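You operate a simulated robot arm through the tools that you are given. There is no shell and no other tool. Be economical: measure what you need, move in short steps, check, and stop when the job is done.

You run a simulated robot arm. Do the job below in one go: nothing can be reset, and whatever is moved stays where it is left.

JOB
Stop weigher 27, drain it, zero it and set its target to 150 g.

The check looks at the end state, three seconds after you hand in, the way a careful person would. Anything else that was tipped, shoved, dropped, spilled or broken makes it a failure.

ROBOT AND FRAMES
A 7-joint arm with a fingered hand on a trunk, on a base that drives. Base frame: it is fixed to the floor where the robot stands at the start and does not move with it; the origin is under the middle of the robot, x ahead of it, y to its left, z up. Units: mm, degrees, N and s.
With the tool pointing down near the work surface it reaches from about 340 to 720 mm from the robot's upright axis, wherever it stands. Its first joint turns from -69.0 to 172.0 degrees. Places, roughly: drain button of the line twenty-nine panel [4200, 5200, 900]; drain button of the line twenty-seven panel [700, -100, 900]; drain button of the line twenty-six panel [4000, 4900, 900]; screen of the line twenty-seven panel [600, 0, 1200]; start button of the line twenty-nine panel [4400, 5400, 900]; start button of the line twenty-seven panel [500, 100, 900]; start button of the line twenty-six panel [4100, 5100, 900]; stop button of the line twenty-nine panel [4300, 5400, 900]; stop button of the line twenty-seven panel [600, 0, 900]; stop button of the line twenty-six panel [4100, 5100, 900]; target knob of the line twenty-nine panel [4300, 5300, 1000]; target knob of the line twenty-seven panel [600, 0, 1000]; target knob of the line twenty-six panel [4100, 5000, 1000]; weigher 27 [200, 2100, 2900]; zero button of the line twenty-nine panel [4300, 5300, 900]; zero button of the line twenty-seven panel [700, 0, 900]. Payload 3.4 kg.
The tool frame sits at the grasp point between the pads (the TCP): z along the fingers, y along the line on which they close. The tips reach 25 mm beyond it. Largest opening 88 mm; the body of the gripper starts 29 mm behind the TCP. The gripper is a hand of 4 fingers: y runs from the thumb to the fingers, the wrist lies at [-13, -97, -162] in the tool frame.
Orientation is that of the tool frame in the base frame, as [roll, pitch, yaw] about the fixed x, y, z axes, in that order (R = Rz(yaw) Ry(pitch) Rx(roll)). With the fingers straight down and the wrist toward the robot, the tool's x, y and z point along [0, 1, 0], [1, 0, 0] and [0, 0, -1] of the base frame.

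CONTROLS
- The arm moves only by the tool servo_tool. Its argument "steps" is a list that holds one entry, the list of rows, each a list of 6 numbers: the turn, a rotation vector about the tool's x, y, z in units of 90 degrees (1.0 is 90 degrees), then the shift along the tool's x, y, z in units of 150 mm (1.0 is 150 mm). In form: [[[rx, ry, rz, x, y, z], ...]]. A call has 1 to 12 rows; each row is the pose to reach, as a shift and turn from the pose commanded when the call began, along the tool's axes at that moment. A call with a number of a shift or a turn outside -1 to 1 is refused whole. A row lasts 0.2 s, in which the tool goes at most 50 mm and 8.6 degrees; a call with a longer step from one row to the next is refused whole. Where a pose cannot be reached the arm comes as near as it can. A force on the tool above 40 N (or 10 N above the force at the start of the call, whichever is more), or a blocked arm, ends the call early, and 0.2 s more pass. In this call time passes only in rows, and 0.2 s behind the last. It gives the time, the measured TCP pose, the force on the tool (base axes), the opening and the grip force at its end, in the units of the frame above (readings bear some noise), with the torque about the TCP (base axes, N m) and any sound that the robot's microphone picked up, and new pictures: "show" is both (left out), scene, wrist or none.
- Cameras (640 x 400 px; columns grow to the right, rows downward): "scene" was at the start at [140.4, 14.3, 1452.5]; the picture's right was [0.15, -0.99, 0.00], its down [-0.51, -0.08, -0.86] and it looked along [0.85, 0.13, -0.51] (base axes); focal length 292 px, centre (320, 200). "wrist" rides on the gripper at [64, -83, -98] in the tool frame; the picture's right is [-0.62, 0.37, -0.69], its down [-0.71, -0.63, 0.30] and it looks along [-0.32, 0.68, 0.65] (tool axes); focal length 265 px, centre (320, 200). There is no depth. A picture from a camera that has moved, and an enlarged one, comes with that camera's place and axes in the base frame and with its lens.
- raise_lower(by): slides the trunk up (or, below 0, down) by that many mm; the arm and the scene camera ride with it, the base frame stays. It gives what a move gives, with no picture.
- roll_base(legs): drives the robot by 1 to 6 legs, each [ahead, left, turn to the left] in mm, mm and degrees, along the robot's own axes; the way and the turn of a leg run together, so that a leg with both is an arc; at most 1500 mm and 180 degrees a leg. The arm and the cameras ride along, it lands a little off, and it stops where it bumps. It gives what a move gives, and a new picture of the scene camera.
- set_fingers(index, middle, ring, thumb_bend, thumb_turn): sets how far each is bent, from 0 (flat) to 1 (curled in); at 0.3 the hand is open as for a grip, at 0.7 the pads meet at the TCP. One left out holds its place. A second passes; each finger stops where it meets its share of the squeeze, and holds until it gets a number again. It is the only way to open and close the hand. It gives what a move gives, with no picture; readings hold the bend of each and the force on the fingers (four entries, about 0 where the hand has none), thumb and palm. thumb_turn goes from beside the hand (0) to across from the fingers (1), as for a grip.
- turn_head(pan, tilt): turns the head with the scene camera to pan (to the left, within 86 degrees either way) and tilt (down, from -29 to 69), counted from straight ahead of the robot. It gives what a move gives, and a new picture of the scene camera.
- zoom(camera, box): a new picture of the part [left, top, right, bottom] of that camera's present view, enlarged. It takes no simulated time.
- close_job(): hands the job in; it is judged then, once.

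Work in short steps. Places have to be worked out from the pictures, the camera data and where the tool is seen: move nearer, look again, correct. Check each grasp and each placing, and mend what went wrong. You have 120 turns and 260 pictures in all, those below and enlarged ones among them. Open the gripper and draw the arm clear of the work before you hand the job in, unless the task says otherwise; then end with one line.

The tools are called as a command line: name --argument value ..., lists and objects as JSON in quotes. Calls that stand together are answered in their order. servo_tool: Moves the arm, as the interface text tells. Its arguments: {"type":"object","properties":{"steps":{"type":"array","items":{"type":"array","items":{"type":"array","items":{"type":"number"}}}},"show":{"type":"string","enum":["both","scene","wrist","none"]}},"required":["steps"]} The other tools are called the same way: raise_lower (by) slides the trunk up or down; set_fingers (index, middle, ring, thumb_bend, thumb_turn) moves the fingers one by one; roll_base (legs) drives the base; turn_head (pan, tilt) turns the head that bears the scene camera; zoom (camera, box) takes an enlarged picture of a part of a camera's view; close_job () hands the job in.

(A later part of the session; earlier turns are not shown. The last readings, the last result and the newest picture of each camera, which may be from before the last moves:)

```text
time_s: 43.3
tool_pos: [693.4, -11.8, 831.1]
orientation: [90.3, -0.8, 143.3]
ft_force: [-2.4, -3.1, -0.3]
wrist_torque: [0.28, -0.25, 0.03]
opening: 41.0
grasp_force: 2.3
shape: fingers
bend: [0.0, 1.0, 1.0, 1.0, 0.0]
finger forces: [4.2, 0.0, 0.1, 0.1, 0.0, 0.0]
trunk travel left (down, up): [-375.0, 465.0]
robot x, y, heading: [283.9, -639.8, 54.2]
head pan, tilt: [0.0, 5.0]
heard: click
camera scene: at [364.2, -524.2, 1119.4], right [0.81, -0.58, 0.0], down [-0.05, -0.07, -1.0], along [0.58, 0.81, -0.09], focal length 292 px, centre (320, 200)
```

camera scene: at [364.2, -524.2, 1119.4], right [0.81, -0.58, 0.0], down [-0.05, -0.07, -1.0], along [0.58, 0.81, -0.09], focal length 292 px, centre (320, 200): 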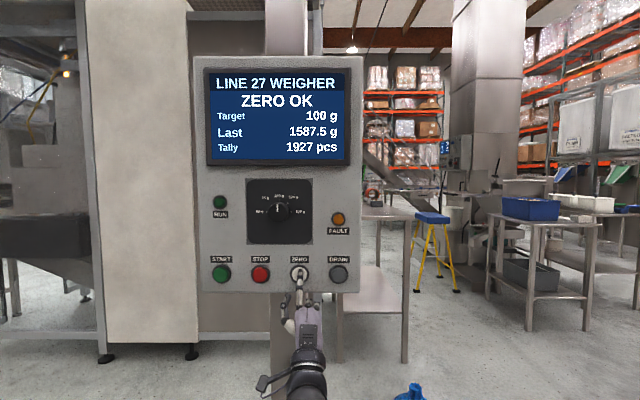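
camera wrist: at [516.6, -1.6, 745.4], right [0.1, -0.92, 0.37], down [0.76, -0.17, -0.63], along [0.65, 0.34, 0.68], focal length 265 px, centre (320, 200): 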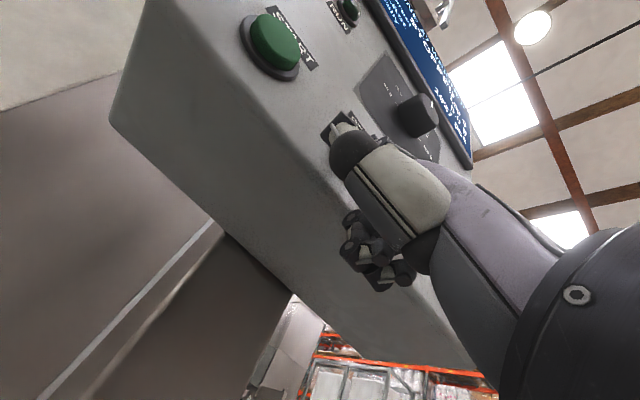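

ZERO OK. Now the target knob: centre at about r≈514, z≈1040, 40 mm diameter, needing 90° clockwise from 100 to 150. I back off 120 mm, open the hand, raise the trunk 210 mm and shift the base left.

servo_tool --steps '[[[0, 0, 0, 0, 0, -0.1], [0, 0, 0, 0, 0, -0.4], [0, 0, 0, 0, 0, -0.7], [0, 0, 0, 0, 0, -0.9]]]' --show "none"

raise_lower --by 210

set_fingers --index 0.3 --middle 0.3 --ring 0.3 --thumb_bend 0.3 --thumb_turn 1

roll_base --legs '[[0, 54, 0]]'

```text
time_s: 44.4
tool_pos: [637.3, -120.9, 731.0]
orientation: [100.9, -1.4, 141.2]
ft_force: [-0.1, 0.3, 0.8]
wrist_torque: [0.0, 0.01, 0.01]
opening: 40.6
grasp_force: 0.1
shape: fingers
bend: [0.0, 1.0, 1.0, 1.0, 0.0]
finger forces: [0.0, 0.1, 0.0, 0.0, 0.1, 0.0]
trunk travel left (down, up): [-375.0, 465.0]
robot x, y, heading: [281.9, -645.5, 54.2]
head pan, tilt: [0.0, 5.0]
stopped in row 4: the arm was blocked; the commanded pose is now the measured one
```

```text
time_s: 46.6
tool_pos: [637.7, -121.8, 942.1]
orientation: [100.8, -1.4, 141.3]
ft_force: [-0.7, 0.8, 0.3]
wrist_torque: [-0.01, 0.01, 0.01]
opening: 40.9
grasp_force: 0.1
shape: fingers
bend: [0.0, 1.0, 1.0, 1.0, 0.0]
finger forces: [0.0, 0.0, 0.0, 0.0, 0.0, 0.0]
trunk travel left (down, up): [-585.0, 255.0]
robot x, y, heading: [282.1, -643.8, 54.3]
head pan, tilt: [0.0, 5.0]
```

```text
time_s: 47.6
tool_pos: [637.3, -121.1, 942.5]
orientation: [100.9, -1.4, 141.1]
ft_force: [0.1, 0.0, -1.0]
wrist_torque: [0.02, 0.0, 0.02]
opening: 84.8
grasp_force: 0.0
shape: fingers
bend: [0.3, 0.3, 0.3, 0.3, 0.97]
finger forces: [0.1, 0.1, 0.0, 0.1, 0.1, 0.1]
trunk travel left (down, up): [-585.0, 255.0]
robot x, y, heading: [281.6, -638.1, 54.5]
head pan, tilt: [0.0, 5.0]
```

```text
time_s: 48.6
tool_pos: [592.1, -88.9, 941.3]
orientation: [100.8, -1.3, 141.3]
ft_force: [0.3, 0.2, 0.2]
wrist_torque: [-0.01, 0.02, 0.02]
opening: 84.6
grasp_force: 0.1
shape: fingers
bend: [0.3, 0.3, 0.3, 0.3, 0.97]
finger forces: [0.0, 0.1, 0.0, 0.0, 0.0, 0.0]
trunk travel left (down, up): [-585.0, 255.0]
robot x, y, heading: [235.4, -609.5, 54.7]
head pan, tilt: [0.0, 5.0]
camera scene: at [319.2, -491.1, 1329.3], right [0.81, -0.58, 0.0], down [-0.05, -0.07, -1.0], along [0.58, 0.81, -0.09], focal length 292 px, centre (320, 200)
```

scene: 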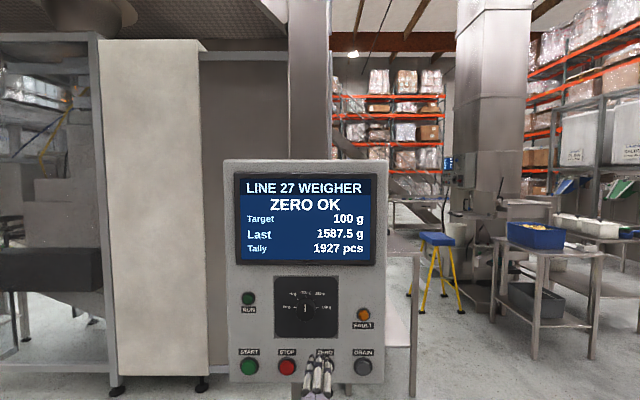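

The retreat ended with the arm blocked and the hand pitched ~11° and 100 mm low. I look down at the arm before correcting.

turn_head --pan 0 --tilt 35

turn_head --pan -60 --tilt 40

```text
time_s: 49.5
tool_pos: [594.4, -88.3, 940.6]
orientation: [100.9, -1.4, 141.2]
ft_force: [0.1, -0.6, 0.3]
wrist_torque: [-0.02, 0.02, -0.05]
opening: 84.6
grasp_force: 0.0
shape: fingers
bend: [0.3, 0.3, 0.3, 0.3, 0.97]
finger forces: [0.1, 0.0, 0.0, 0.0, 0.0, 0.0]
trunk travel left (down, up): [-585.0, 255.0]
robot x, y, heading: [239.2, -607.5, 54.3]
head pan, tilt: [0.0, 35.0]
camera scene: at [318.2, -495.0, 1281.2], right [0.81, -0.58, 0.0], down [-0.33, -0.47, -0.82], along [0.48, 0.67, -0.57], focal length 292 px, centre (320, 200)
```

scene: 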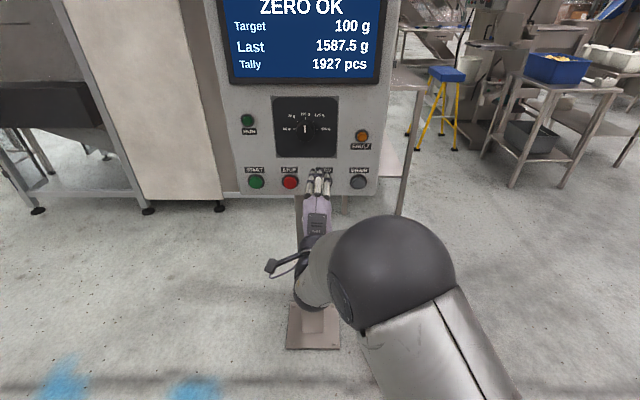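

```text
time_s: 50.8
tool_pos: [594.1, -88.6, 941.3]
orientation: [100.9, -1.4, 141.2]
ft_force: [-0.4, 0.2, 0.3]
wrist_torque: [0.0, 0.02, 0.0]
opening: 84.6
grasp_force: 0.1
shape: fingers
bend: [0.3, 0.3, 0.3, 0.3, 0.97]
finger forces: [0.0, 0.0, 0.1, 0.1, 0.0, 0.0]
trunk travel left (down, up): [-585.0, 255.0]
robot x, y, heading: [236.6, -610.0, 54.2]
head pan, tilt: [-60.0, 40.0]
camera scene: at [351.3, -574.9, 1273.6], right [-0.1, -1.0, 0.0], down [-0.64, 0.06, -0.77], along [0.76, -0.08, -0.64], focal length 292 px, centre (320, 200)
```

scene: 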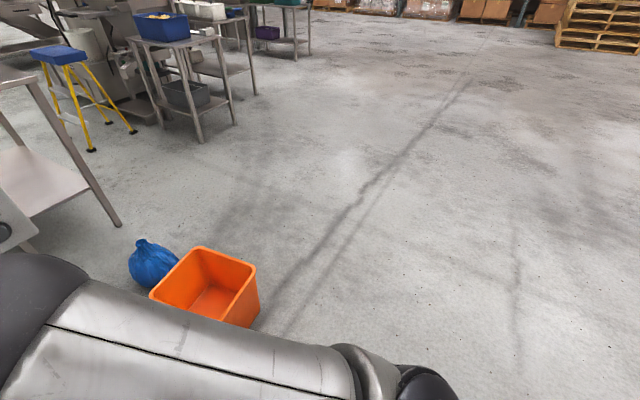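

The arm is free, just lower than usual. I lift the hand 99 mm, straighten the pitch and yaw, and shift left 18 mm.

turn_head --pan 0 --tilt 18

servo_tool --steps '[[[-0.02, 0.005, 0, 0, 0.13, -0.025], [-0.05, 0.01, 0, 0.03, 0.26, -0.05], [-0.08, 0.02, 0, 0.06, 0.39, -0.075], [-0.1, 0.03, 0, 0.09, 0.52, -0.1], [-0.12, 0.03, 0, 0.12, 0.65, -0.123]]]'

```text
time_s: 52.1
tool_pos: [593.9, -89.6, 941.3]
orientation: [100.9, -1.4, 141.2]
ft_force: [0.1, 0.3, -0.1]
wrist_torque: [0.04, 0.0, -0.02]
opening: 84.5
grasp_force: 0.0
shape: fingers
bend: [0.3, 0.3, 0.3, 0.3, 0.97]
finger forces: [0.0, 0.1, 0.1, 0.1, 0.1, 0.1]
trunk travel left (down, up): [-585.0, 255.0]
robot x, y, heading: [237.9, -607.4, 54.5]
head pan, tilt: [0.0, 18.0]
camera scene: at [321.3, -490.7, 1308.2], right [0.81, -0.58, 0.0], down [-0.18, -0.25, -0.95], along [0.56, 0.77, -0.31], focal length 292 px, centre (320, 200)
```

scene: 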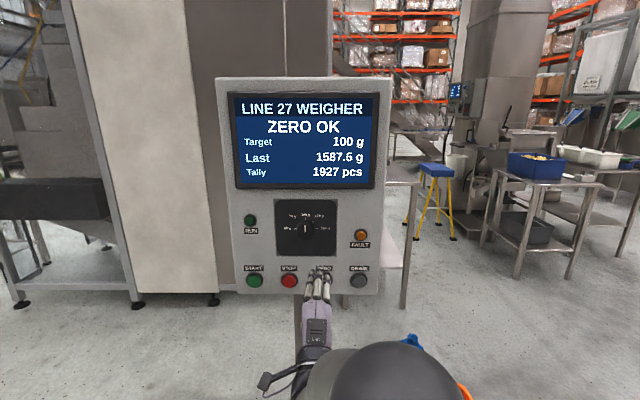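

```text
time_s: 53.5
tool_pos: [606.1, -83.4, 1007.5]
orientation: [93.9, -3.0, 141.8]
ft_force: [0.9, -0.1, 0.2]
wrist_torque: [-0.01, -0.01, 0.02]
opening: 84.6
grasp_force: 0.2
shape: fingers
bend: [0.3, 0.3, 0.3, 0.3, 0.97]
finger forces: [0.0, 0.0, 0.0, 0.0, 0.0, 0.1]
trunk travel left (down, up): [-585.0, 255.0]
robot x, y, heading: [235.7, -608.5, 54.3]
head pan, tilt: [0.0, 18.0]
stopped in row 5: the arm was blocked; the commanded pose is now the measured one
camera scene: at [321.7, -490.8, 1308.2], right [0.81, -0.58, 0.0], down [-0.18, -0.25, -0.95], along [0.56, 0.77, -0.31], focal length 292 px, centre (320, 200)
camera wrist: at [487.9, -122.7, 933.9], right [0.09, -0.92, 0.38], down [0.69, -0.22, -0.69], along [0.71, 0.33, 0.62], focal length 265 px, centre (320, 200)
```

scene: 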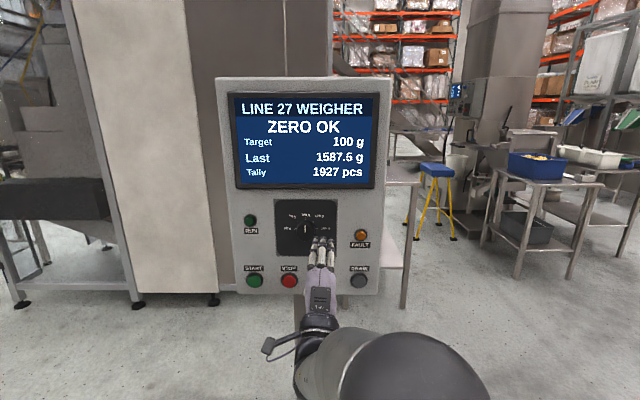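
wrist: 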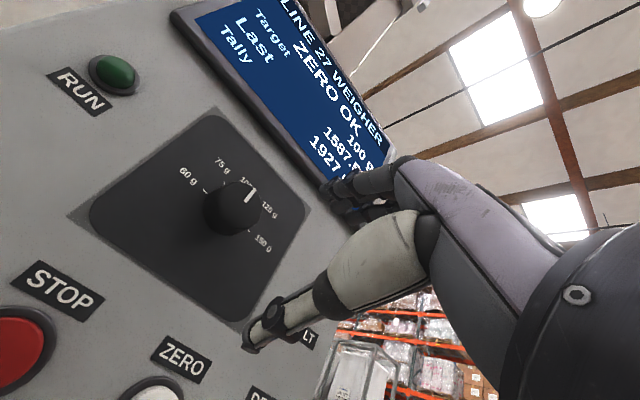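

It stopped again, probably near a joint limit; relative positions further left worked better before. I move slowly left and up in small steps.

servo_tool --steps '[[[0, 0, 0, 0.04, 0.02, 0], [0, 0, 0, 0.08, 0.05, 0], [-0.01, 0.01, 0, 0.12, 0.08, 0], [-0.02, 0.015, 0, 0.16, 0.11, 0], [-0.03, 0.02, 0, 0.2, 0.14, 0], [-0.04, 0.02, 0, 0.24, 0.17, 0], [-0.04, 0.025, 0, 0.27, 0.2, 0], [-0.04, 0.025, 0, 0.3, 0.22, 0], [-0.04, 0.025, 0, 0.3, 0.22, 0]]]' --show "scene"

```text
time_s: 55.7
tool_pos: [598.4, -62.5, 1043.1]
orientation: [91.0, -5.0, 141.6]
ft_force: [0.7, 0.2, 0.8]
wrist_torque: [0.02, 0.05, 0.0]
opening: 84.8
grasp_force: 0.1
shape: fingers
bend: [0.3, 0.3, 0.3, 0.3, 0.97]
finger forces: [0.0, 0.0, 0.1, 0.0, 0.0, 0.1]
trunk travel left (down, up): [-585.0, 255.0]
robot x, y, heading: [233.9, -610.1, 54.4]
head pan, tilt: [0.0, 18.0]
stopped in row 9: the arm was blocked; the commanded pose is now the measured one
camera scene: at [321.6, -490.8, 1308.2], right [0.81, -0.58, 0.0], down [-0.18, -0.25, -0.95], along [0.56, 0.77, -0.31], focal length 292 px, centre (320, 200)
```

scene: 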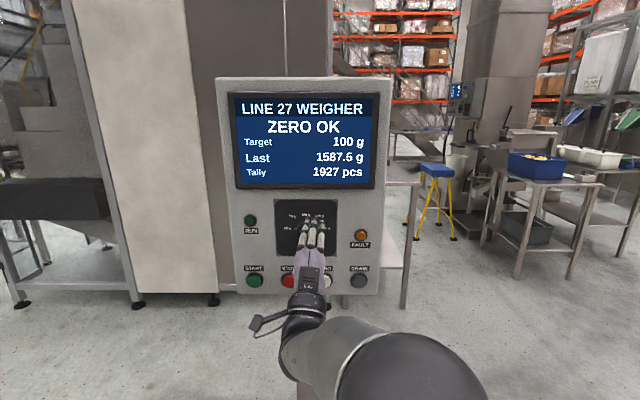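

Position is good; the remaining -5° is a tool roll it cannot undo, so that wrist joint is at a limit in the negative direction. The knob turn is in the positive direction, so I test it in free space.

servo_tool --steps '[[[0, 0, 0.09, 0, 0, -0.03], [0, 0, 0.18, 0, 0, -0.06], [0, 0, 0.27, 0, 0, -0.06], [0, 0, 0.36, 0, 0, -0.06], [0, 0, 0.45, 0, 0, -0.06], [0, 0, 0.54, 0, 0, -0.06], [0, 0, 0.63, 0, 0, -0.06], [0, 0, 0.72, 0, 0, -0.06], [0, 0, 0.81, 0, 0, -0.06], [0, 0, 0.9, 0, 0, -0.06], [0, 0, 0.98, 0, 0, -0.06], [0, 0, 1, 0, 0, -0.06]]]'

```text
time_s: 58.3
tool_pos: [594.9, -52.3, 1094.9]
orientation: [-123.2, -85.0, -4.6]
ft_force: [-0.5, 0.7, 0.4]
wrist_torque: [0.0, 0.0, -0.01]
opening: 85.0
grasp_force: 0.1
shape: fingers
bend: [0.3, 0.3, 0.3, 0.3, 0.97]
finger forces: [0.1, 0.0, 0.0, 0.0, 0.0, 0.0]
out of reach, approached as far as the arm can: row 9, 10, 11, 12
trunk travel left (down, up): [-585.0, 255.0]
robot x, y, heading: [235.0, -608.4, 54.3]
head pan, tilt: [0.0, 18.0]
camera scene: at [321.3, -490.7, 1308.2], right [0.81, -0.58, 0.0], down [-0.18, -0.25, -0.95], along [0.56, 0.77, -0.31], focal length 292 px, centre (320, 200)
camera wrist: at [474.7, -79.6, 1168.1], right [-0.19, -0.77, -0.61], down [-0.37, 0.63, -0.68], along [0.91, 0.1, -0.4], focal length 265 px, centre (320, 200)
```

scene: 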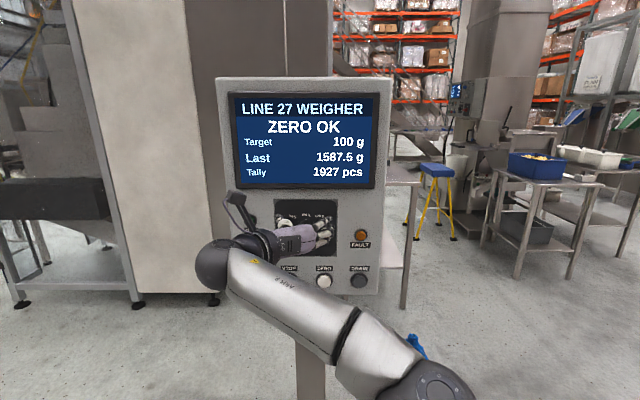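
wrist: 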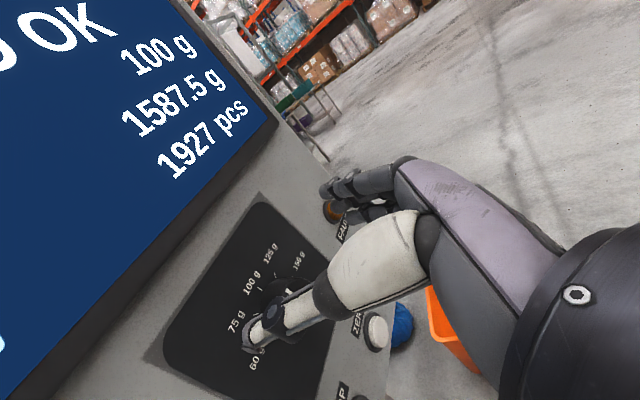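

The roll works to about 70° here before reach suffers. So I'll turn the knob in two grips of 45°. I roll back halfway and see.

servo_tool --steps '[[[0, 0, -0.09, 0, 0, 0], [0, 0, -0.18, 0, 0, 0], [0, 0, -0.27, 0, 0, 0], [0, 0, -0.36, 0, 0, 0], [0, 0, -0.45, 0, 0, 0], [0, 0, -0.54, 0, 0, 0], [0, 0, -0.63, 0, 0, 0], [0, 0, -0.7, 0, 0, 0], [0, 0, -0.75, 0, 0, 0]]]'

```text
time_s: 60.3
tool_pos: [605.1, -57.1, 1097.3]
orientation: [91.0, -28.3, 140.8]
ft_force: [0.5, -0.3, -0.6]
wrist_torque: [-0.03, -0.02, 0.01]
opening: 84.8
grasp_force: 0.0
shape: fingers
bend: [0.3, 0.3, 0.3, 0.3, 0.97]
finger forces: [0.0, 0.0, 0.1, 0.0, 0.0, 0.0]
trunk travel left (down, up): [-585.0, 255.0]
robot x, y, heading: [237.3, -610.9, 54.3]
head pan, tilt: [0.0, 18.0]
camera scene: at [321.5, -491.0, 1308.2], right [0.81, -0.58, 0.0], down [-0.18, -0.25, -0.95], along [0.56, 0.77, -0.31], focal length 292 px, centre (320, 200)
camera wrist: at [468.6, -74.6, 1054.5], right [0.13, -0.99, 0.04], down [0.44, 0.02, -0.9], along [0.89, 0.14, 0.44], focal length 265 px, centre (320, 200)
```

scene: 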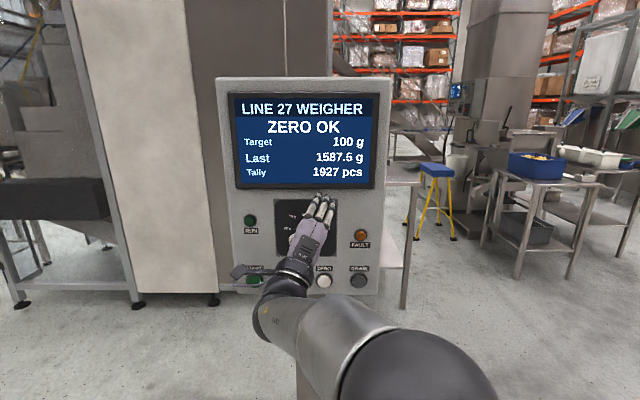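
wrist: 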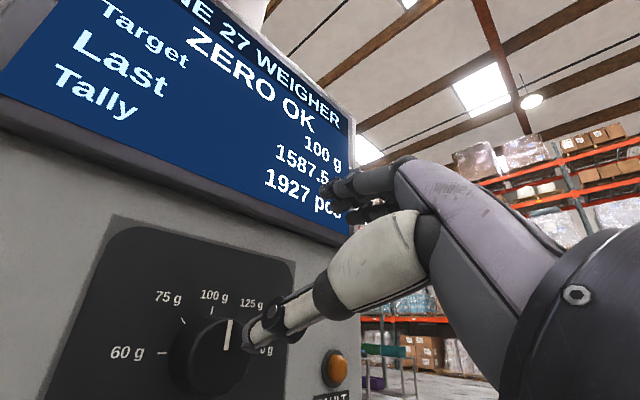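

The wrist is now rolled 28° with the TCP 57 mm above the knob. I lower the trunk by 57 mm, then fix yaw by 3°, shift 9 mm left and roll back to about 10°.

raise_lower --by -57

servo_tool --steps '[[[0.005, 0.01, -0.05, 0.02, -0.01, 0], [0.01, 0.02, -0.1, 0.04, -0.02, 0], [0.0158, 0.029, -0.15, 0.056, -0.03, 0], [0.0158, 0.029, -0.2, 0.056, -0.03, 0]]]'

zoom --camera "scene" --box '[220, 170, 400, 300]'

```text
time_s: 61.3
tool_pos: [606.2, -57.3, 1037.4]
orientation: [91.1, -28.1, 140.8]
ft_force: [0.0, -0.1, 0.4]
wrist_torque: [0.02, -0.01, 0.05]
opening: 84.9
grasp_force: 0.0
shape: fingers
bend: [0.3, 0.3, 0.3, 0.3, 0.97]
finger forces: [0.0, 0.0, 0.1, 0.0, 0.0, 0.1]
trunk travel left (down, up): [-528.0, 312.0]
robot x, y, heading: [235.6, -607.3, 54.5]
head pan, tilt: [0.0, 18.0]
```

```text
time_s: 62.5
tool_pos: [625.4, -61.5, 1045.6]
orientation: [91.5, -12.7, 141.8]
ft_force: [0.3, 0.4, -0.4]
wrist_torque: [0.01, 0.02, 0.01]
opening: 84.8
grasp_force: 0.1
shape: fingers
bend: [0.3, 0.3, 0.3, 0.3, 0.97]
finger forces: [0.0, 0.0, 0.0, 0.0, 0.0, 0.0]
trunk travel left (down, up): [-528.0, 312.0]
robot x, y, heading: [236.5, -606.0, 54.0]
head pan, tilt: [0.0, 18.0]
stopped in row 4: the arm was blocked; the commanded pose is now the measured one
camera scene: at [321.5, -490.8, 1251.2], right [0.81, -0.58, 0.0], down [-0.18, -0.25, -0.95], along [0.56, 0.77, -0.31], focal length 292 px, centre (320, 200)
camera wrist: at [499.8, -91.2, 980.5], right [0.12, -0.96, 0.24], down [0.61, -0.12, -0.78], along [0.78, 0.24, 0.58], focal length 265 px, centre (320, 200)
```

scene: 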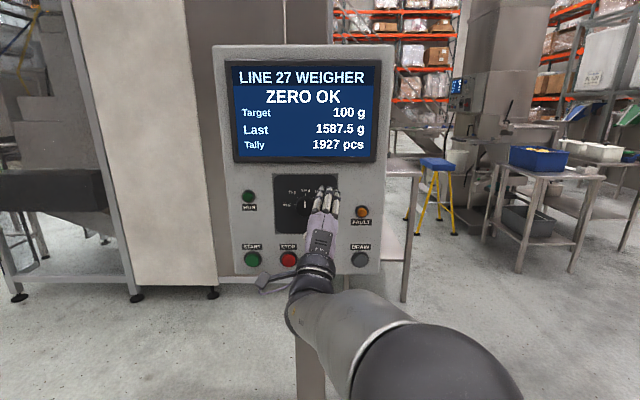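
wrist: 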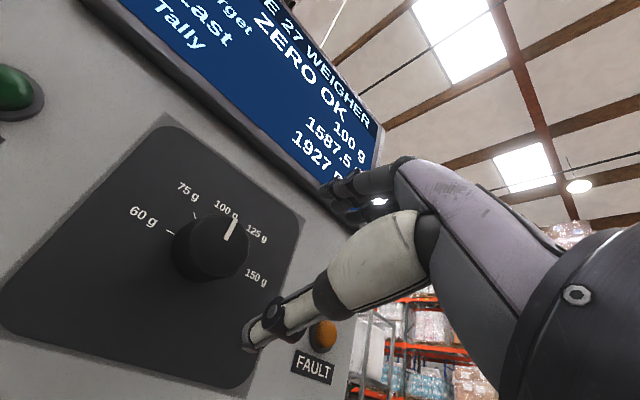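

```text
3.08 times, centred on (310, 235) of scene
camera zoom: at [321.5, -490.8, 1251.2], right [0.81, -0.58, 0.0], down [-0.18, -0.25, -0.95], along [0.56, 0.77, -0.31], focal length 898 px, centre (351, 92)
```

zoom: 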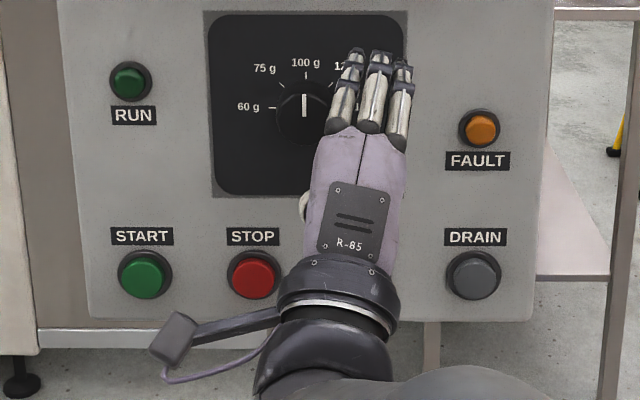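

Negative roll blocks; the arm prefers roll >15°. The arm is also near full stretch, so I roll to ~45°, pull back 100 mm and then bring the base closer.

servo_tool --steps '[[[0, 0, 0.09, 0.03, 0, -0.02], [0, 0, 0.18, 0.06, 0, -0.05], [0, 0, 0.27, 0.1, 0, -0.1], [0, 0, 0.36, 0.14, 0, -0.2], [0, 0, 0.36, 0.17, 0, -0.3], [0, 0, 0.36, 0.2, 0, -0.4], [0, 0, 0.36, 0.2, 0, -0.5], [0, 0, 0.36, 0.2, 0, -0.6], [0, 0, 0.36, 0.2, 0, -0.7]]]'

```text
time_s: 64.5
tool_pos: [534.8, -125.5, 1056.0]
orientation: [92.0, -44.9, 141.1]
ft_force: [0.3, -0.5, -0.1]
wrist_torque: [-0.04, 0.03, 0.0]
opening: 84.6
grasp_force: 0.1
shape: fingers
bend: [0.3, 0.3, 0.3, 0.3, 0.97]
finger forces: [0.0, 0.0, 0.0, 0.0, 0.0, 0.0]
trunk travel left (down, up): [-528.0, 312.0]
robot x, y, heading: [237.0, -609.4, 54.2]
head pan, tilt: [0.0, 18.0]
camera scene: at [321.1, -491.0, 1251.2], right [0.81, -0.58, 0.0], down [-0.18, -0.25, -0.95], along [0.56, 0.77, -0.31], focal length 292 px, centre (320, 200)
camera wrist: at [391.3, -140.4, 1043.0], right [0.13, -0.98, -0.16], down [0.22, 0.18, -0.96], along [0.97, 0.09, 0.24], focal length 265 px, centre (320, 200)
```

scene: 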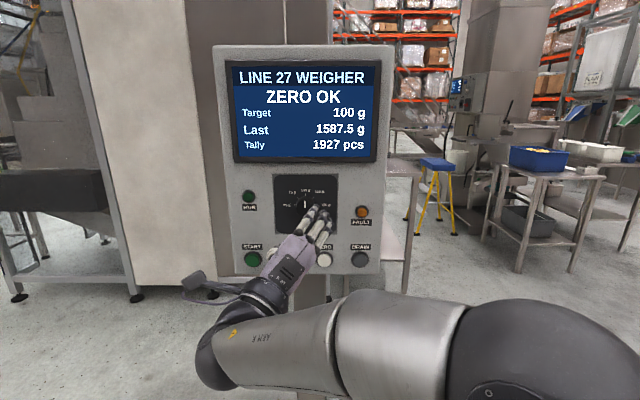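
wrist: 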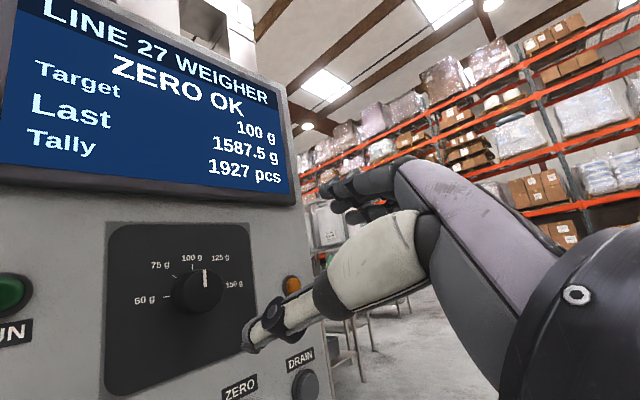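

Smooth here. I test rolling on to ~90° at this closer distance.

servo_tool --steps '[[[0, 0, 0.09, 0, 0, 0], [0, 0, 0.18, 0, 0, 0], [0, 0, 0.27, 0, 0, 0], [0, 0, 0.36, 0, 0, 0], [0, 0, 0.45, 0, 0, 0], [0, 0, 0.54, 0, 0, 0]]]' --show "scene"

```text
time_s: 65.9
tool_pos: [545.9, -107.9, 1063.2]
orientation: [-112.4, -86.1, -15.1]
ft_force: [-0.6, -0.7, 0.2]
wrist_torque: [0.0, 0.02, -0.01]
opening: 84.8
grasp_force: 0.1
shape: fingers
bend: [0.3, 0.3, 0.3, 0.3, 0.97]
finger forces: [0.1, 0.0, 0.1, 0.0, 0.1, 0.0]
out of reach, approached as far as the arm can: row 5, 6
trunk travel left (down, up): [-528.0, 312.0]
robot x, y, heading: [235.8, -607.0, 54.4]
head pan, tilt: [0.0, 18.0]
camera scene: at [321.3, -490.4, 1251.2], right [0.81, -0.58, 0.0], down [-0.18, -0.25, -0.95], along [0.56, 0.77, -0.31], focal length 292 px, centre (320, 200)
```

scene: 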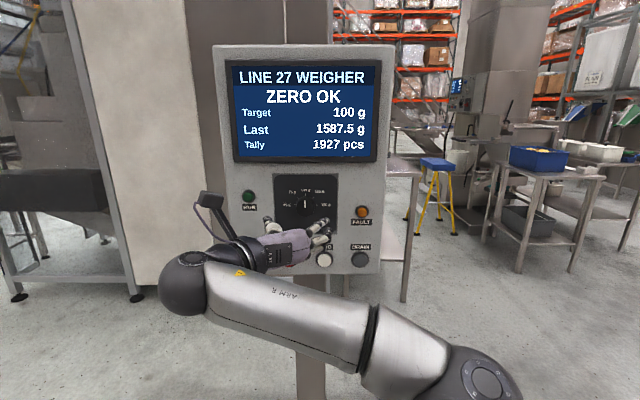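

Upper limit is ~80° here. Now the lower end: roll back to ~25°.

servo_tool --steps '[[[0, 0, -0.09, 0, 0, 0], [0, 0, -0.18, 0, 0, 0], [0, 0, -0.27, 0, 0, 0], [0, 0, -0.36, 0, 0, 0], [0, 0, -0.45, 0, 0, 0], [0, 0, -0.54, 0, 0, 0], [0, 0, -0.63, 0, 0, 0], [0, 0, -0.72, 0, 0, 0], [0, 0, -0.79, 0, 0, 0]]]' --show "scene"

```text
time_s: 67.9
tool_pos: [545.0, -108.5, 1063.3]
orientation: [91.6, -22.1, 141.7]
ft_force: [-0.3, 0.8, -0.5]
wrist_torque: [0.01, 0.0, 0.0]
opening: 84.7
grasp_force: 0.0
shape: fingers
bend: [0.3, 0.3, 0.3, 0.3, 0.97]
finger forces: [0.1, 0.0, 0.0, 0.0, 0.0, 0.0]
trunk travel left (down, up): [-528.0, 312.0]
robot x, y, heading: [239.2, -606.8, 54.2]
head pan, tilt: [0.0, 18.0]
camera scene: at [321.1, -490.8, 1251.2], right [0.81, -0.58, 0.0], down [-0.18, -0.25, -0.95], along [0.56, 0.77, -0.31], focal length 292 px, centre (320, 200)
```

scene: 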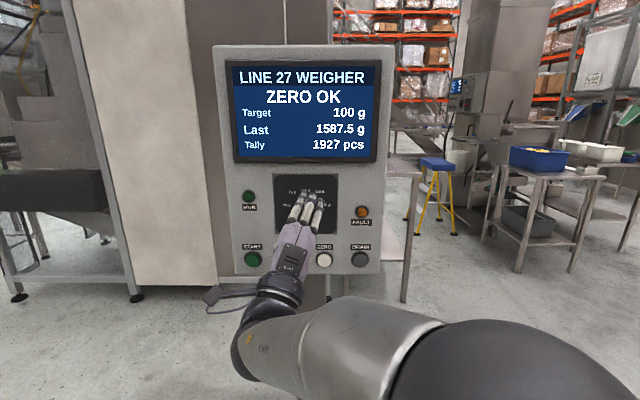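

Range ~22–85° works here. I lower the trunk 23 mm, and drive 90 mm ahead and 9 mm right so the hand is just short of the knob.

raise_lower --by -23

roll_base --legs '[[90, -9, 0]]'

servo_tool --steps '[[[0.008, 0.023, 0, 0, 0, 0]]]'

zoom --camera "scene" --box '[200, 150, 400, 300]'

```text
time_s: 68.6
tool_pos: [546.3, -108.1, 1040.1]
orientation: [91.5, -22.3, 141.9]
ft_force: [-1.0, 0.5, 0.4]
wrist_torque: [0.02, 0.01, -0.01]
opening: 84.8
grasp_force: 0.1
shape: fingers
bend: [0.3, 0.3, 0.3, 0.3, 0.97]
finger forces: [0.0, 0.1, 0.0, 0.1, 0.1, 0.0]
trunk travel left (down, up): [-505.0, 335.0]
robot x, y, heading: [237.7, -609.7, 54.3]
head pan, tilt: [0.0, 18.0]
```

```text
time_s: 69.7
tool_pos: [604.6, -38.9, 1038.9]
orientation: [91.6, -22.4, 141.8]
ft_force: [0.0, -0.9, 0.4]
wrist_torque: [0.01, -0.04, -0.04]
opening: 84.8
grasp_force: 0.1
shape: fingers
bend: [0.3, 0.3, 0.3, 0.3, 0.97]
finger forces: [0.0, 0.0, 0.1, 0.0, 0.0, 0.0]
trunk travel left (down, up): [-505.0, 335.0]
robot x, y, heading: [300.0, -541.7, 54.2]
head pan, tilt: [0.0, 18.0]
camera scene: at [381.8, -421.8, 1228.1], right [0.81, -0.58, 0.0], down [-0.18, -0.25, -0.95], along [0.55, 0.77, -0.31], focal length 292 px, centre (320, 200)
```

scene: 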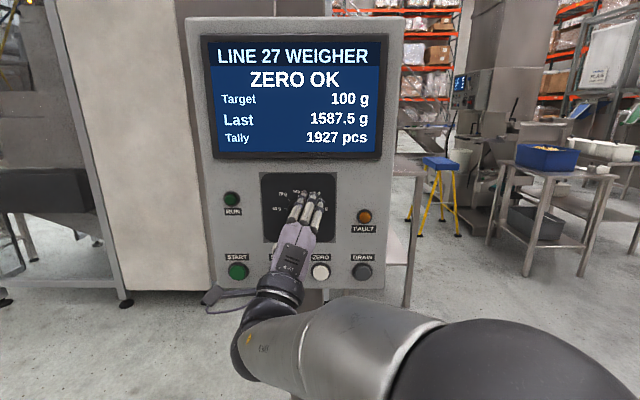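

```text
time_s: 70.1
tool_pos: [605.1, -40.1, 1039.0]
orientation: [91.4, -22.4, 144.1]
ft_force: [0.3, -0.1, -0.6]
wrist_torque: [0.01, -0.04, -0.04]
opening: 84.7
grasp_force: 0.0
shape: fingers
bend: [0.3, 0.3, 0.3, 0.3, 0.97]
finger forces: [0.0, 0.0, 0.1, 0.1, 0.0, 0.0]
trunk travel left (down, up): [-505.0, 335.0]
robot x, y, heading: [296.0, -535.5, 54.3]
head pan, tilt: [0.0, 18.0]
camera scene: at [381.3, -422.5, 1228.2], right [0.81, -0.58, 0.0], down [-0.18, -0.25, -0.95], along [0.55, 0.77, -0.31], focal length 292 px, centre (320, 200)
camera wrist: at [472.9, -68.6, 987.5], right [0.18, -0.98, 0.12], down [0.51, -0.01, -0.86], along [0.84, 0.22, 0.49], focal length 265 px, centre (320, 200)
```

scene: 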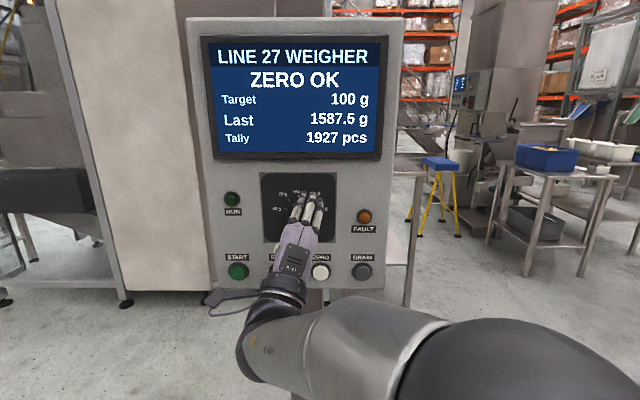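
wrist: 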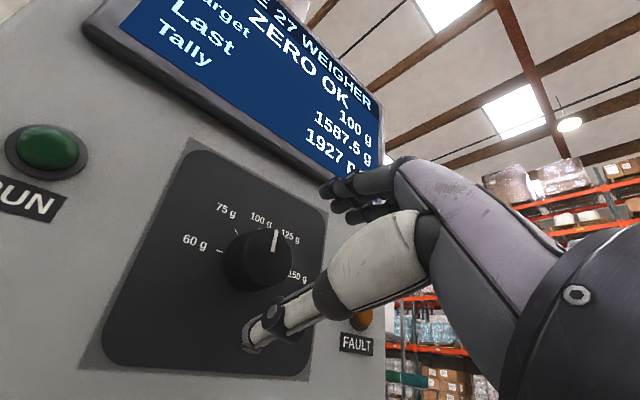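

```text
2.67 times, centred on (300, 225) of scene
camera zoom: at [381.3, -422.5, 1228.2], right [0.81, -0.58, 0.0], down [-0.18, -0.25, -0.95], along [0.55, 0.77, -0.31], focal length 778 px, centre (373, 133)
```

zoom: 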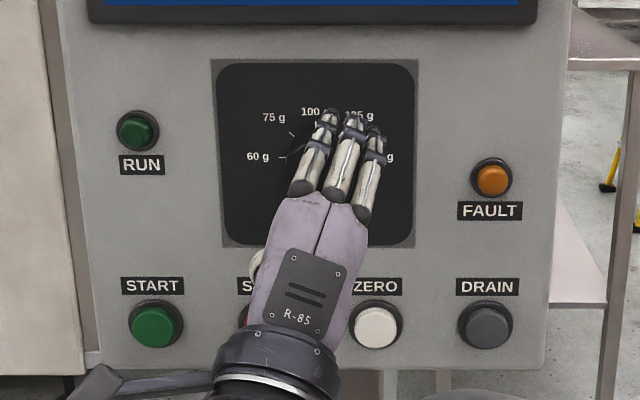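

TCP is centred (r 513, z 1039); knob front at f≈379, plate at ≈412, TCP at 323. I advance 50 mm slowly.

servo_tool --steps '[[[0, 0, 0, 0, 0, 0.08], [0, 0, 0, 0, 0, 0.16], [0, 0, 0, 0, 0, 0.22], [0, 0, 0, 0, 0, 0.28], [0, 0, 0, 0, 0, 0.33]]]'

zoom --camera "wrist" --box '[220, 130, 420, 370]'

zoom --camera "scene" --box '[240, 150, 380, 260]'

```text
time_s: 71.3
tool_pos: [633.7, 0.2, 1037.5]
orientation: [91.4, -22.4, 144.1]
ft_force: [-0.6, -0.1, 0.2]
wrist_torque: [-0.02, 0.01, 0.01]
opening: 85.0
grasp_force: 0.1
shape: fingers
bend: [0.3, 0.3, 0.3, 0.3, 0.97]
finger forces: [0.1, 0.1, 0.1, 0.1, 0.1, 0.0]
trunk travel left (down, up): [-505.0, 335.0]
robot x, y, heading: [298.3, -536.8, 54.4]
head pan, tilt: [0.0, 18.0]
camera scene: at [381.1, -422.5, 1228.2], right [0.81, -0.58, 0.0], down [-0.18, -0.25, -0.95], along [0.55, 0.77, -0.31], focal length 292 px, centre (320, 200)
camera wrist: at [501.0, -27.3, 986.7], right [0.18, -0.98, 0.12], down [0.51, -0.01, -0.86], along [0.84, 0.22, 0.49], focal length 265 px, centre (320, 200)
```

scene: 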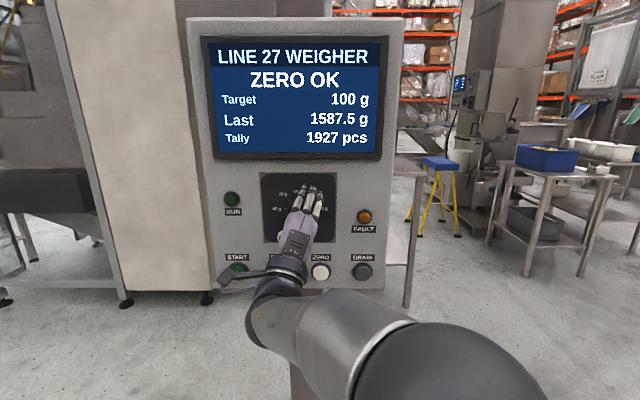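
wrist: 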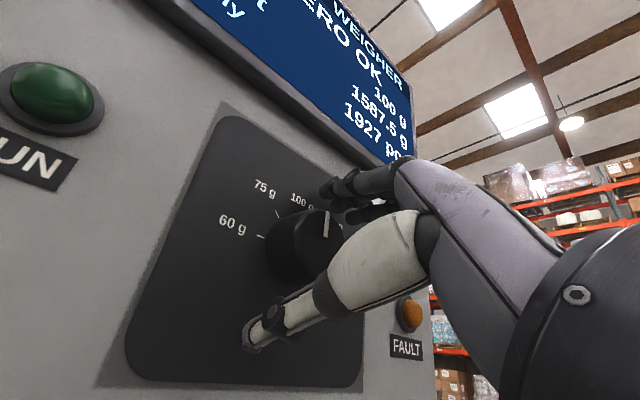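

```text
1.67 times, centred on (320, 250) of wrist
camera zoom: at [501.0, -27.3, 986.7], right [0.18, -0.98, 0.12], down [0.51, -0.01, -0.86], along [0.84, 0.22, 0.49], focal length 442 px, centre (320, 117)
```

zoom: 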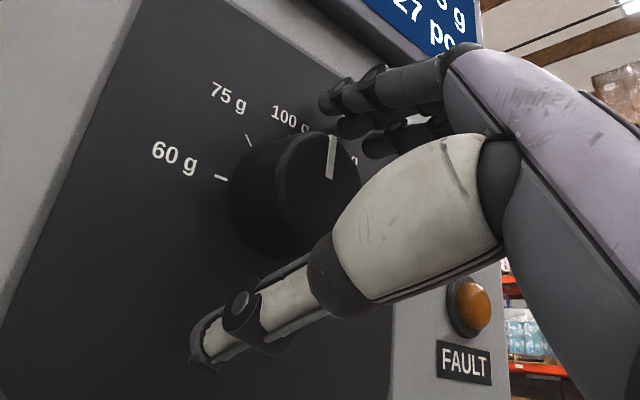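

```text
3.64 times, centred on (310, 205) of scene
camera zoom: at [381.1, -422.5, 1228.2], right [0.81, -0.58, 0.0], down [-0.18, -0.25, -0.95], along [0.55, 0.77, -0.31], focal length 1061 px, centre (356, 182)
```

zoom: 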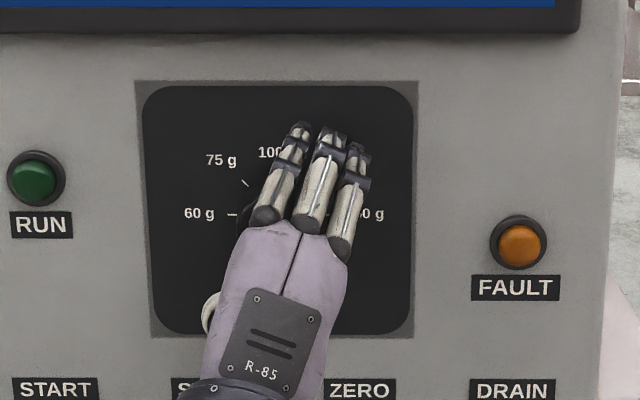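

The knob is between fingers and thumb, clear of the plate. I close the fingers.

set_fingers --index 0.55 --middle 0.55 --ring 0.55 --thumb_bend 0.55

zoom --camera "wrist" --box '[220, 130, 420, 370]'

```text
time_s: 72.3
tool_pos: [632.6, -0.3, 1039.5]
orientation: [91.3, -22.4, 144.2]
ft_force: [-0.6, -2.1, 3.9]
wrist_torque: [0.07, -0.09, -0.05]
opening: 35.3
grasp_force: 3.1
shape: fingers
bend: [0.52, 0.53, 0.55, 0.54, 1.0]
finger forces: [2.1, 3.1, 0.0, 0.0, 0.8, 0.0]
trunk travel left (down, up): [-505.0, 335.0]
robot x, y, heading: [296.4, -538.0, 54.3]
head pan, tilt: [0.0, 18.0]
```

```text
1.67 times, centred on (320, 250) of wrist
camera zoom: at [500.5, -28.3, 987.4], right [0.18, -0.98, 0.12], down [0.51, -0.01, -0.86], along [0.84, 0.22, 0.49], focal length 442 px, centre (320, 117)
```

zoom: 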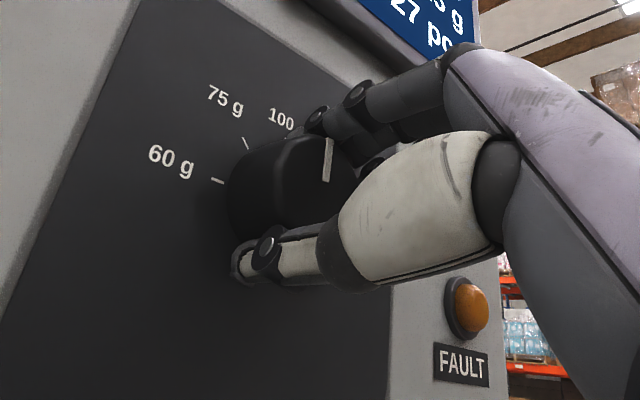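

Contact is light all round; I squeeze a bit more.

set_fingers --index 0.68 --middle 0.68 --ring 0.62 --thumb_bend 0.68

```text
time_s: 73.3
tool_pos: [633.5, 0.0, 1039.9]
orientation: [91.2, -22.5, 144.1]
ft_force: [2.3, -2.2, 8.6]
wrist_torque: [0.26, -0.25, -0.18]
opening: 32.8
grasp_force: 14.6
shape: fingers
bend: [0.54, 0.57, 0.62, 0.56, 1.0]
finger forces: [9.1, 11.9, 0.0, 0.0, 9.0, 0.0]
trunk travel left (down, up): [-505.0, 335.0]
robot x, y, heading: [294.7, -539.9, 54.1]
head pan, tilt: [0.0, 18.0]
```

Firm grip. I turn clockwise 50° about the tool axis.

servo_tool --steps '[[[0, 0, 0.06, 0, 0, 0], [0, 0, 0.12, 0, 0, 0], [0, 0, 0.18, 0, 0, 0], [0, 0, 0.24, 0, 0, 0], [0, 0, 0.3, 0, 0, 0], [0, 0, 0.36, 0, 0, 0], [0, 0, 0.42, 0, 0, 0], [0, 0, 0.48, 0, 0, 0], [0, 0, 0.54, 0, 0, 0], [0, 0, 0.57, 0, 0, 0]]]'

zoom --camera "scene" --box '[240, 130, 400, 260]'

```text
time_s: 75.5
tool_pos: [633.3, -1.2, 1040.5]
orientation: [94.3, -73.8, 140.5]
ft_force: [2.1, -3.5, 6.7]
wrist_torque: [0.11, -0.1, -0.19]
opening: 32.7
grasp_force: 13.2
shape: fingers
bend: [0.54, 0.58, 0.62, 0.57, 1.0]
finger forces: [8.5, 7.4, 0.1, 0.1, 10.6, 0.1]
trunk travel left (down, up): [-505.0, 335.0]
robot x, y, heading: [295.3, -540.9, 54.3]
head pan, tilt: [0.0, 18.0]
camera scene: at [381.1, -424.5, 1228.4], right [0.81, -0.58, 0.0], down [-0.18, -0.25, -0.95], along [0.55, 0.77, -0.31], focal length 292 px, centre (320, 200)
camera wrist: at [496.8, -24.1, 1078.7], right [0.02, -0.88, -0.48], down [-0.17, 0.47, -0.87], along [0.99, 0.1, -0.13], focal length 265 px, centre (320, 200)
```

scene: 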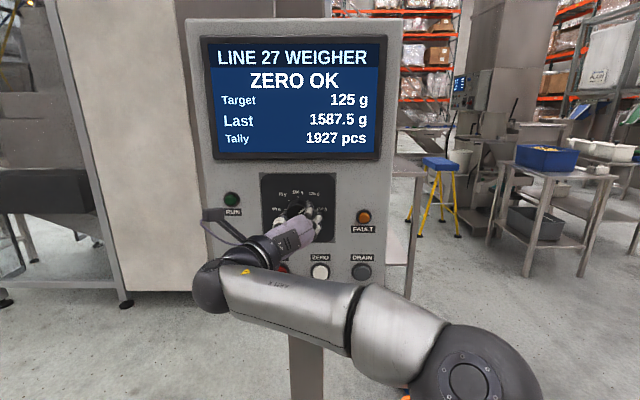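
wrist: 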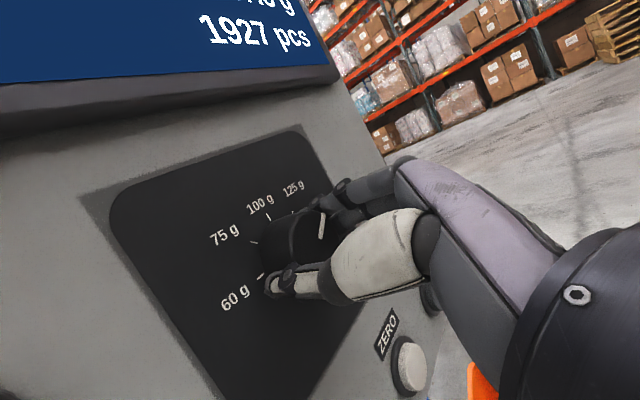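

```text
3.08 times, centred on (320, 195) of scene
camera zoom: at [381.1, -424.5, 1228.4], right [0.81, -0.58, 0.0], down [-0.18, -0.25, -0.95], along [0.55, 0.77, -0.31], focal length 898 px, centre (320, 215)
```

zoom: 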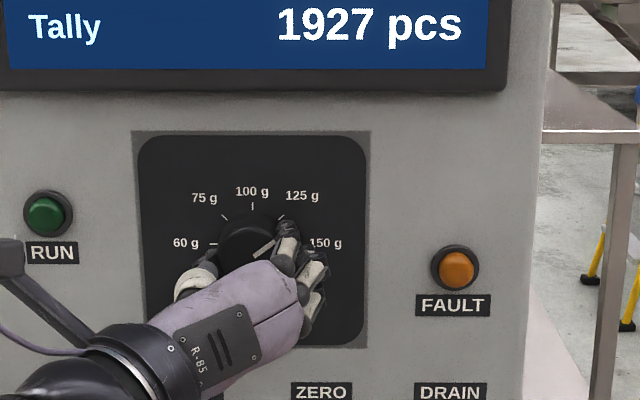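

Target now 125 g. I open the hand, roll back at the same place and regrip.

set_fingers --index 0.3 --middle 0.3 --ring 0.3 --thumb_bend 0.3

servo_tool --steps '[[[0, 0, -0.06, 0, 0, 0], [0, 0, -0.12, 0, 0, 0], [0, 0, -0.18, 0, 0, 0], [0, 0, -0.24, 0, 0, 0], [0, 0, -0.3, 0, 0, 0], [0, 0, -0.36, 0, 0, 0], [0, 0, -0.42, 0, 0, 0], [0, 0, -0.48, 0, 0, 0], [0, 0, -0.54, 0, 0, 0], [0, 0, -0.56, 0, 0, 0]]]'

```text
time_s: 76.5
tool_pos: [633.9, 1.0, 1037.5]
orientation: [94.6, -73.6, 140.3]
ft_force: [0.4, -0.2, -0.4]
wrist_torque: [0.0, -0.01, 0.0]
opening: 84.3
grasp_force: 0.0
shape: fingers
bend: [0.3, 0.3, 0.3, 0.3, 0.98]
finger forces: [0.1, 0.1, 0.0, 0.1, 0.0, 0.0]
trunk travel left (down, up): [-505.0, 335.0]
robot x, y, heading: [296.9, -537.3, 54.5]
head pan, tilt: [0.0, 18.0]
```

```text
time_s: 78.7
tool_pos: [641.2, -3.5, 1042.0]
orientation: [91.4, -24.1, 143.5]
ft_force: [-1.3, -0.1, 0.4]
wrist_torque: [-0.01, 0.01, -0.01]
opening: 84.3
grasp_force: 0.0
shape: fingers
bend: [0.3, 0.3, 0.3, 0.3, 0.98]
finger forces: [0.0, 0.0, 0.0, 0.1, 0.1, 0.1]
trunk travel left (down, up): [-505.0, 335.0]
robot x, y, heading: [293.9, -540.0, 54.0]
head pan, tilt: [0.0, 18.0]
camera scene: at [381.0, -422.6, 1228.2], right [0.81, -0.58, 0.0], down [-0.18, -0.25, -0.95], along [0.55, 0.77, -0.31], focal length 292 px, centre (320, 200)
camera wrist: at [507.4, -29.2, 993.2], right [0.17, -0.98, 0.1], down [0.49, 0.0, -0.87], along [0.86, 0.2, 0.48], focal length 265 px, centre (320, 200)
```

scene: 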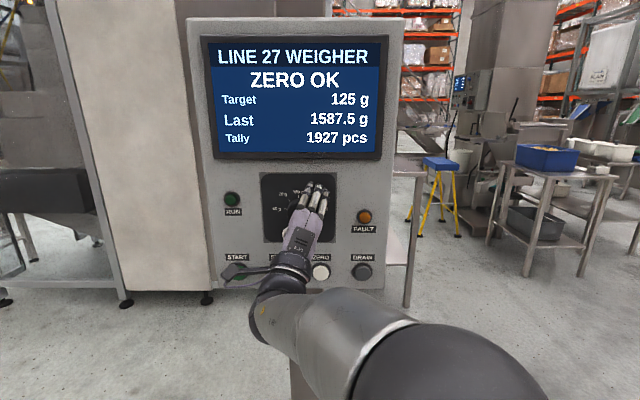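
wrist: 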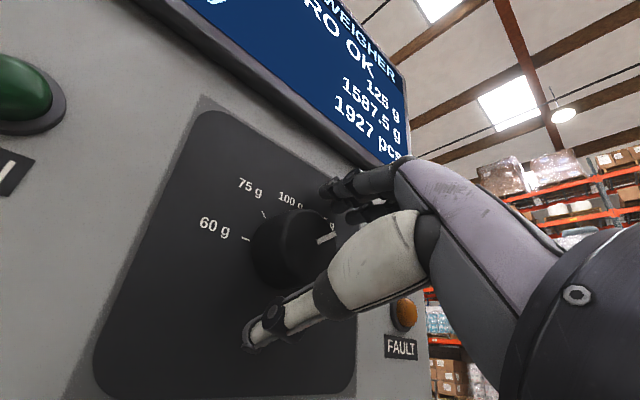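

Target still 125. The TCP drifted 8 mm right and 3 mm high; I correct before gripping.

servo_tool --steps '[[[0, 0, 0.02, 0.02, -0.02, 0], [0, 0, 0.03, 0.04, -0.04, 0]]]' --show "none"

set_fingers --index 0.68 --middle 0.68 --ring 0.62 --thumb_bend 0.68

```text
time_s: 79.3
tool_pos: [645.4, -3.7, 1046.8]
orientation: [91.0, -28.1, 143.0]
ft_force: [-0.9, -0.6, -0.8]
wrist_torque: [0.03, -0.02, 0.01]
opening: 84.3
grasp_force: 0.1
shape: fingers
bend: [0.3, 0.3, 0.3, 0.3, 0.98]
finger forces: [0.0, 0.7, 0.0, 0.0, 0.0, 0.1]
trunk travel left (down, up): [-505.0, 335.0]
robot x, y, heading: [292.5, -540.3, 54.2]
head pan, tilt: [0.0, 18.0]
```

```text
time_s: 80.3
tool_pos: [642.9, -4.7, 1045.0]
orientation: [91.1, -27.9, 142.7]
ft_force: [-13.4, -12.9, -4.3]
wrist_torque: [0.75, -0.89, -0.62]
opening: 32.4
grasp_force: 21.9
shape: fingers
bend: [0.62, 0.38, 0.62, 0.52, 1.0]
finger forces: [5.7, 20.7, 0.1, 0.0, 16.9, 0.1]
trunk travel left (down, up): [-505.0, 335.0]
robot x, y, heading: [296.2, -536.9, 54.3]
head pan, tilt: [0.0, 18.0]
```

The correction went the wrong way and the grip is lopsided. I open again and look.

set_fingers --index 0.3 --middle 0.3 --ring 0.3 --thumb_bend 0.3

servo_tool --steps '[[[0, 0, 0, 0, 0, -0.05], [0, 0, 0, 0, 0, -0.1], [0, 0, 0, 0, 0, -0.2], [0, 0, 0, 0, 0, -0.3]]]'

```text
time_s: 81.3
tool_pos: [646.8, -3.8, 1041.7]
orientation: [91.4, -28.0, 142.6]
ft_force: [-4.1, -3.7, -1.3]
wrist_torque: [0.2, -0.11, -0.1]
opening: 84.4
grasp_force: 2.6
shape: fingers
bend: [0.3, 0.3, 0.3, 0.3, 0.98]
finger forces: [0.0, 5.2, 0.1, 0.0, 0.0, 0.1]
trunk travel left (down, up): [-505.0, 335.0]
robot x, y, heading: [296.0, -539.4, 54.4]
head pan, tilt: [0.0, 18.0]
```

```text
time_s: 82.3
tool_pos: [598.3, -30.9, 1036.5]
orientation: [91.3, -25.9, 144.4]
ft_force: [0.1, 0.6, 0.0]
wrist_torque: [0.03, -0.04, -0.03]
opening: 84.1
grasp_force: 0.0
shape: fingers
bend: [0.3, 0.3, 0.3, 0.3, 0.98]
finger forces: [0.0, 0.1, 0.0, 0.0, 0.1, 0.0]
trunk travel left (down, up): [-505.0, 335.0]
robot x, y, heading: [293.9, -540.9, 54.4]
head pan, tilt: [0.0, 18.0]
camera scene: at [380.8, -422.7, 1228.2], right [0.81, -0.58, 0.0], down [-0.18, -0.25, -0.95], along [0.55, 0.77, -0.31], focal length 292 px, centre (320, 200)
camera wrist: at [463.6, -58.2, 990.8], right [0.19, -0.98, 0.08], down [0.47, 0.02, -0.88], along [0.86, 0.2, 0.46], focal length 265 px, centre (320, 200)
```

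scene: 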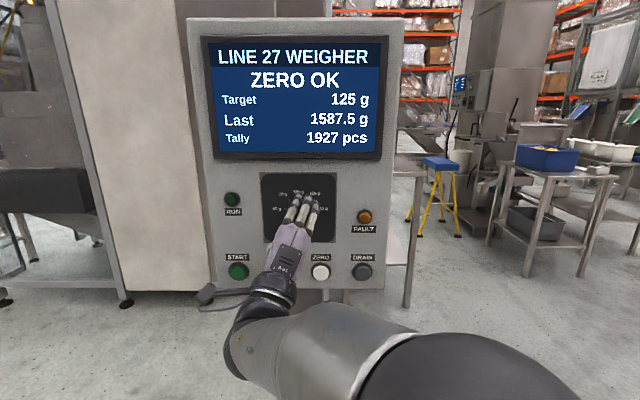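
wrist: 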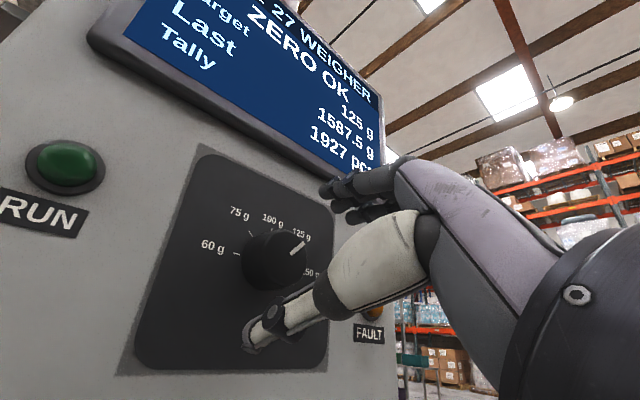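

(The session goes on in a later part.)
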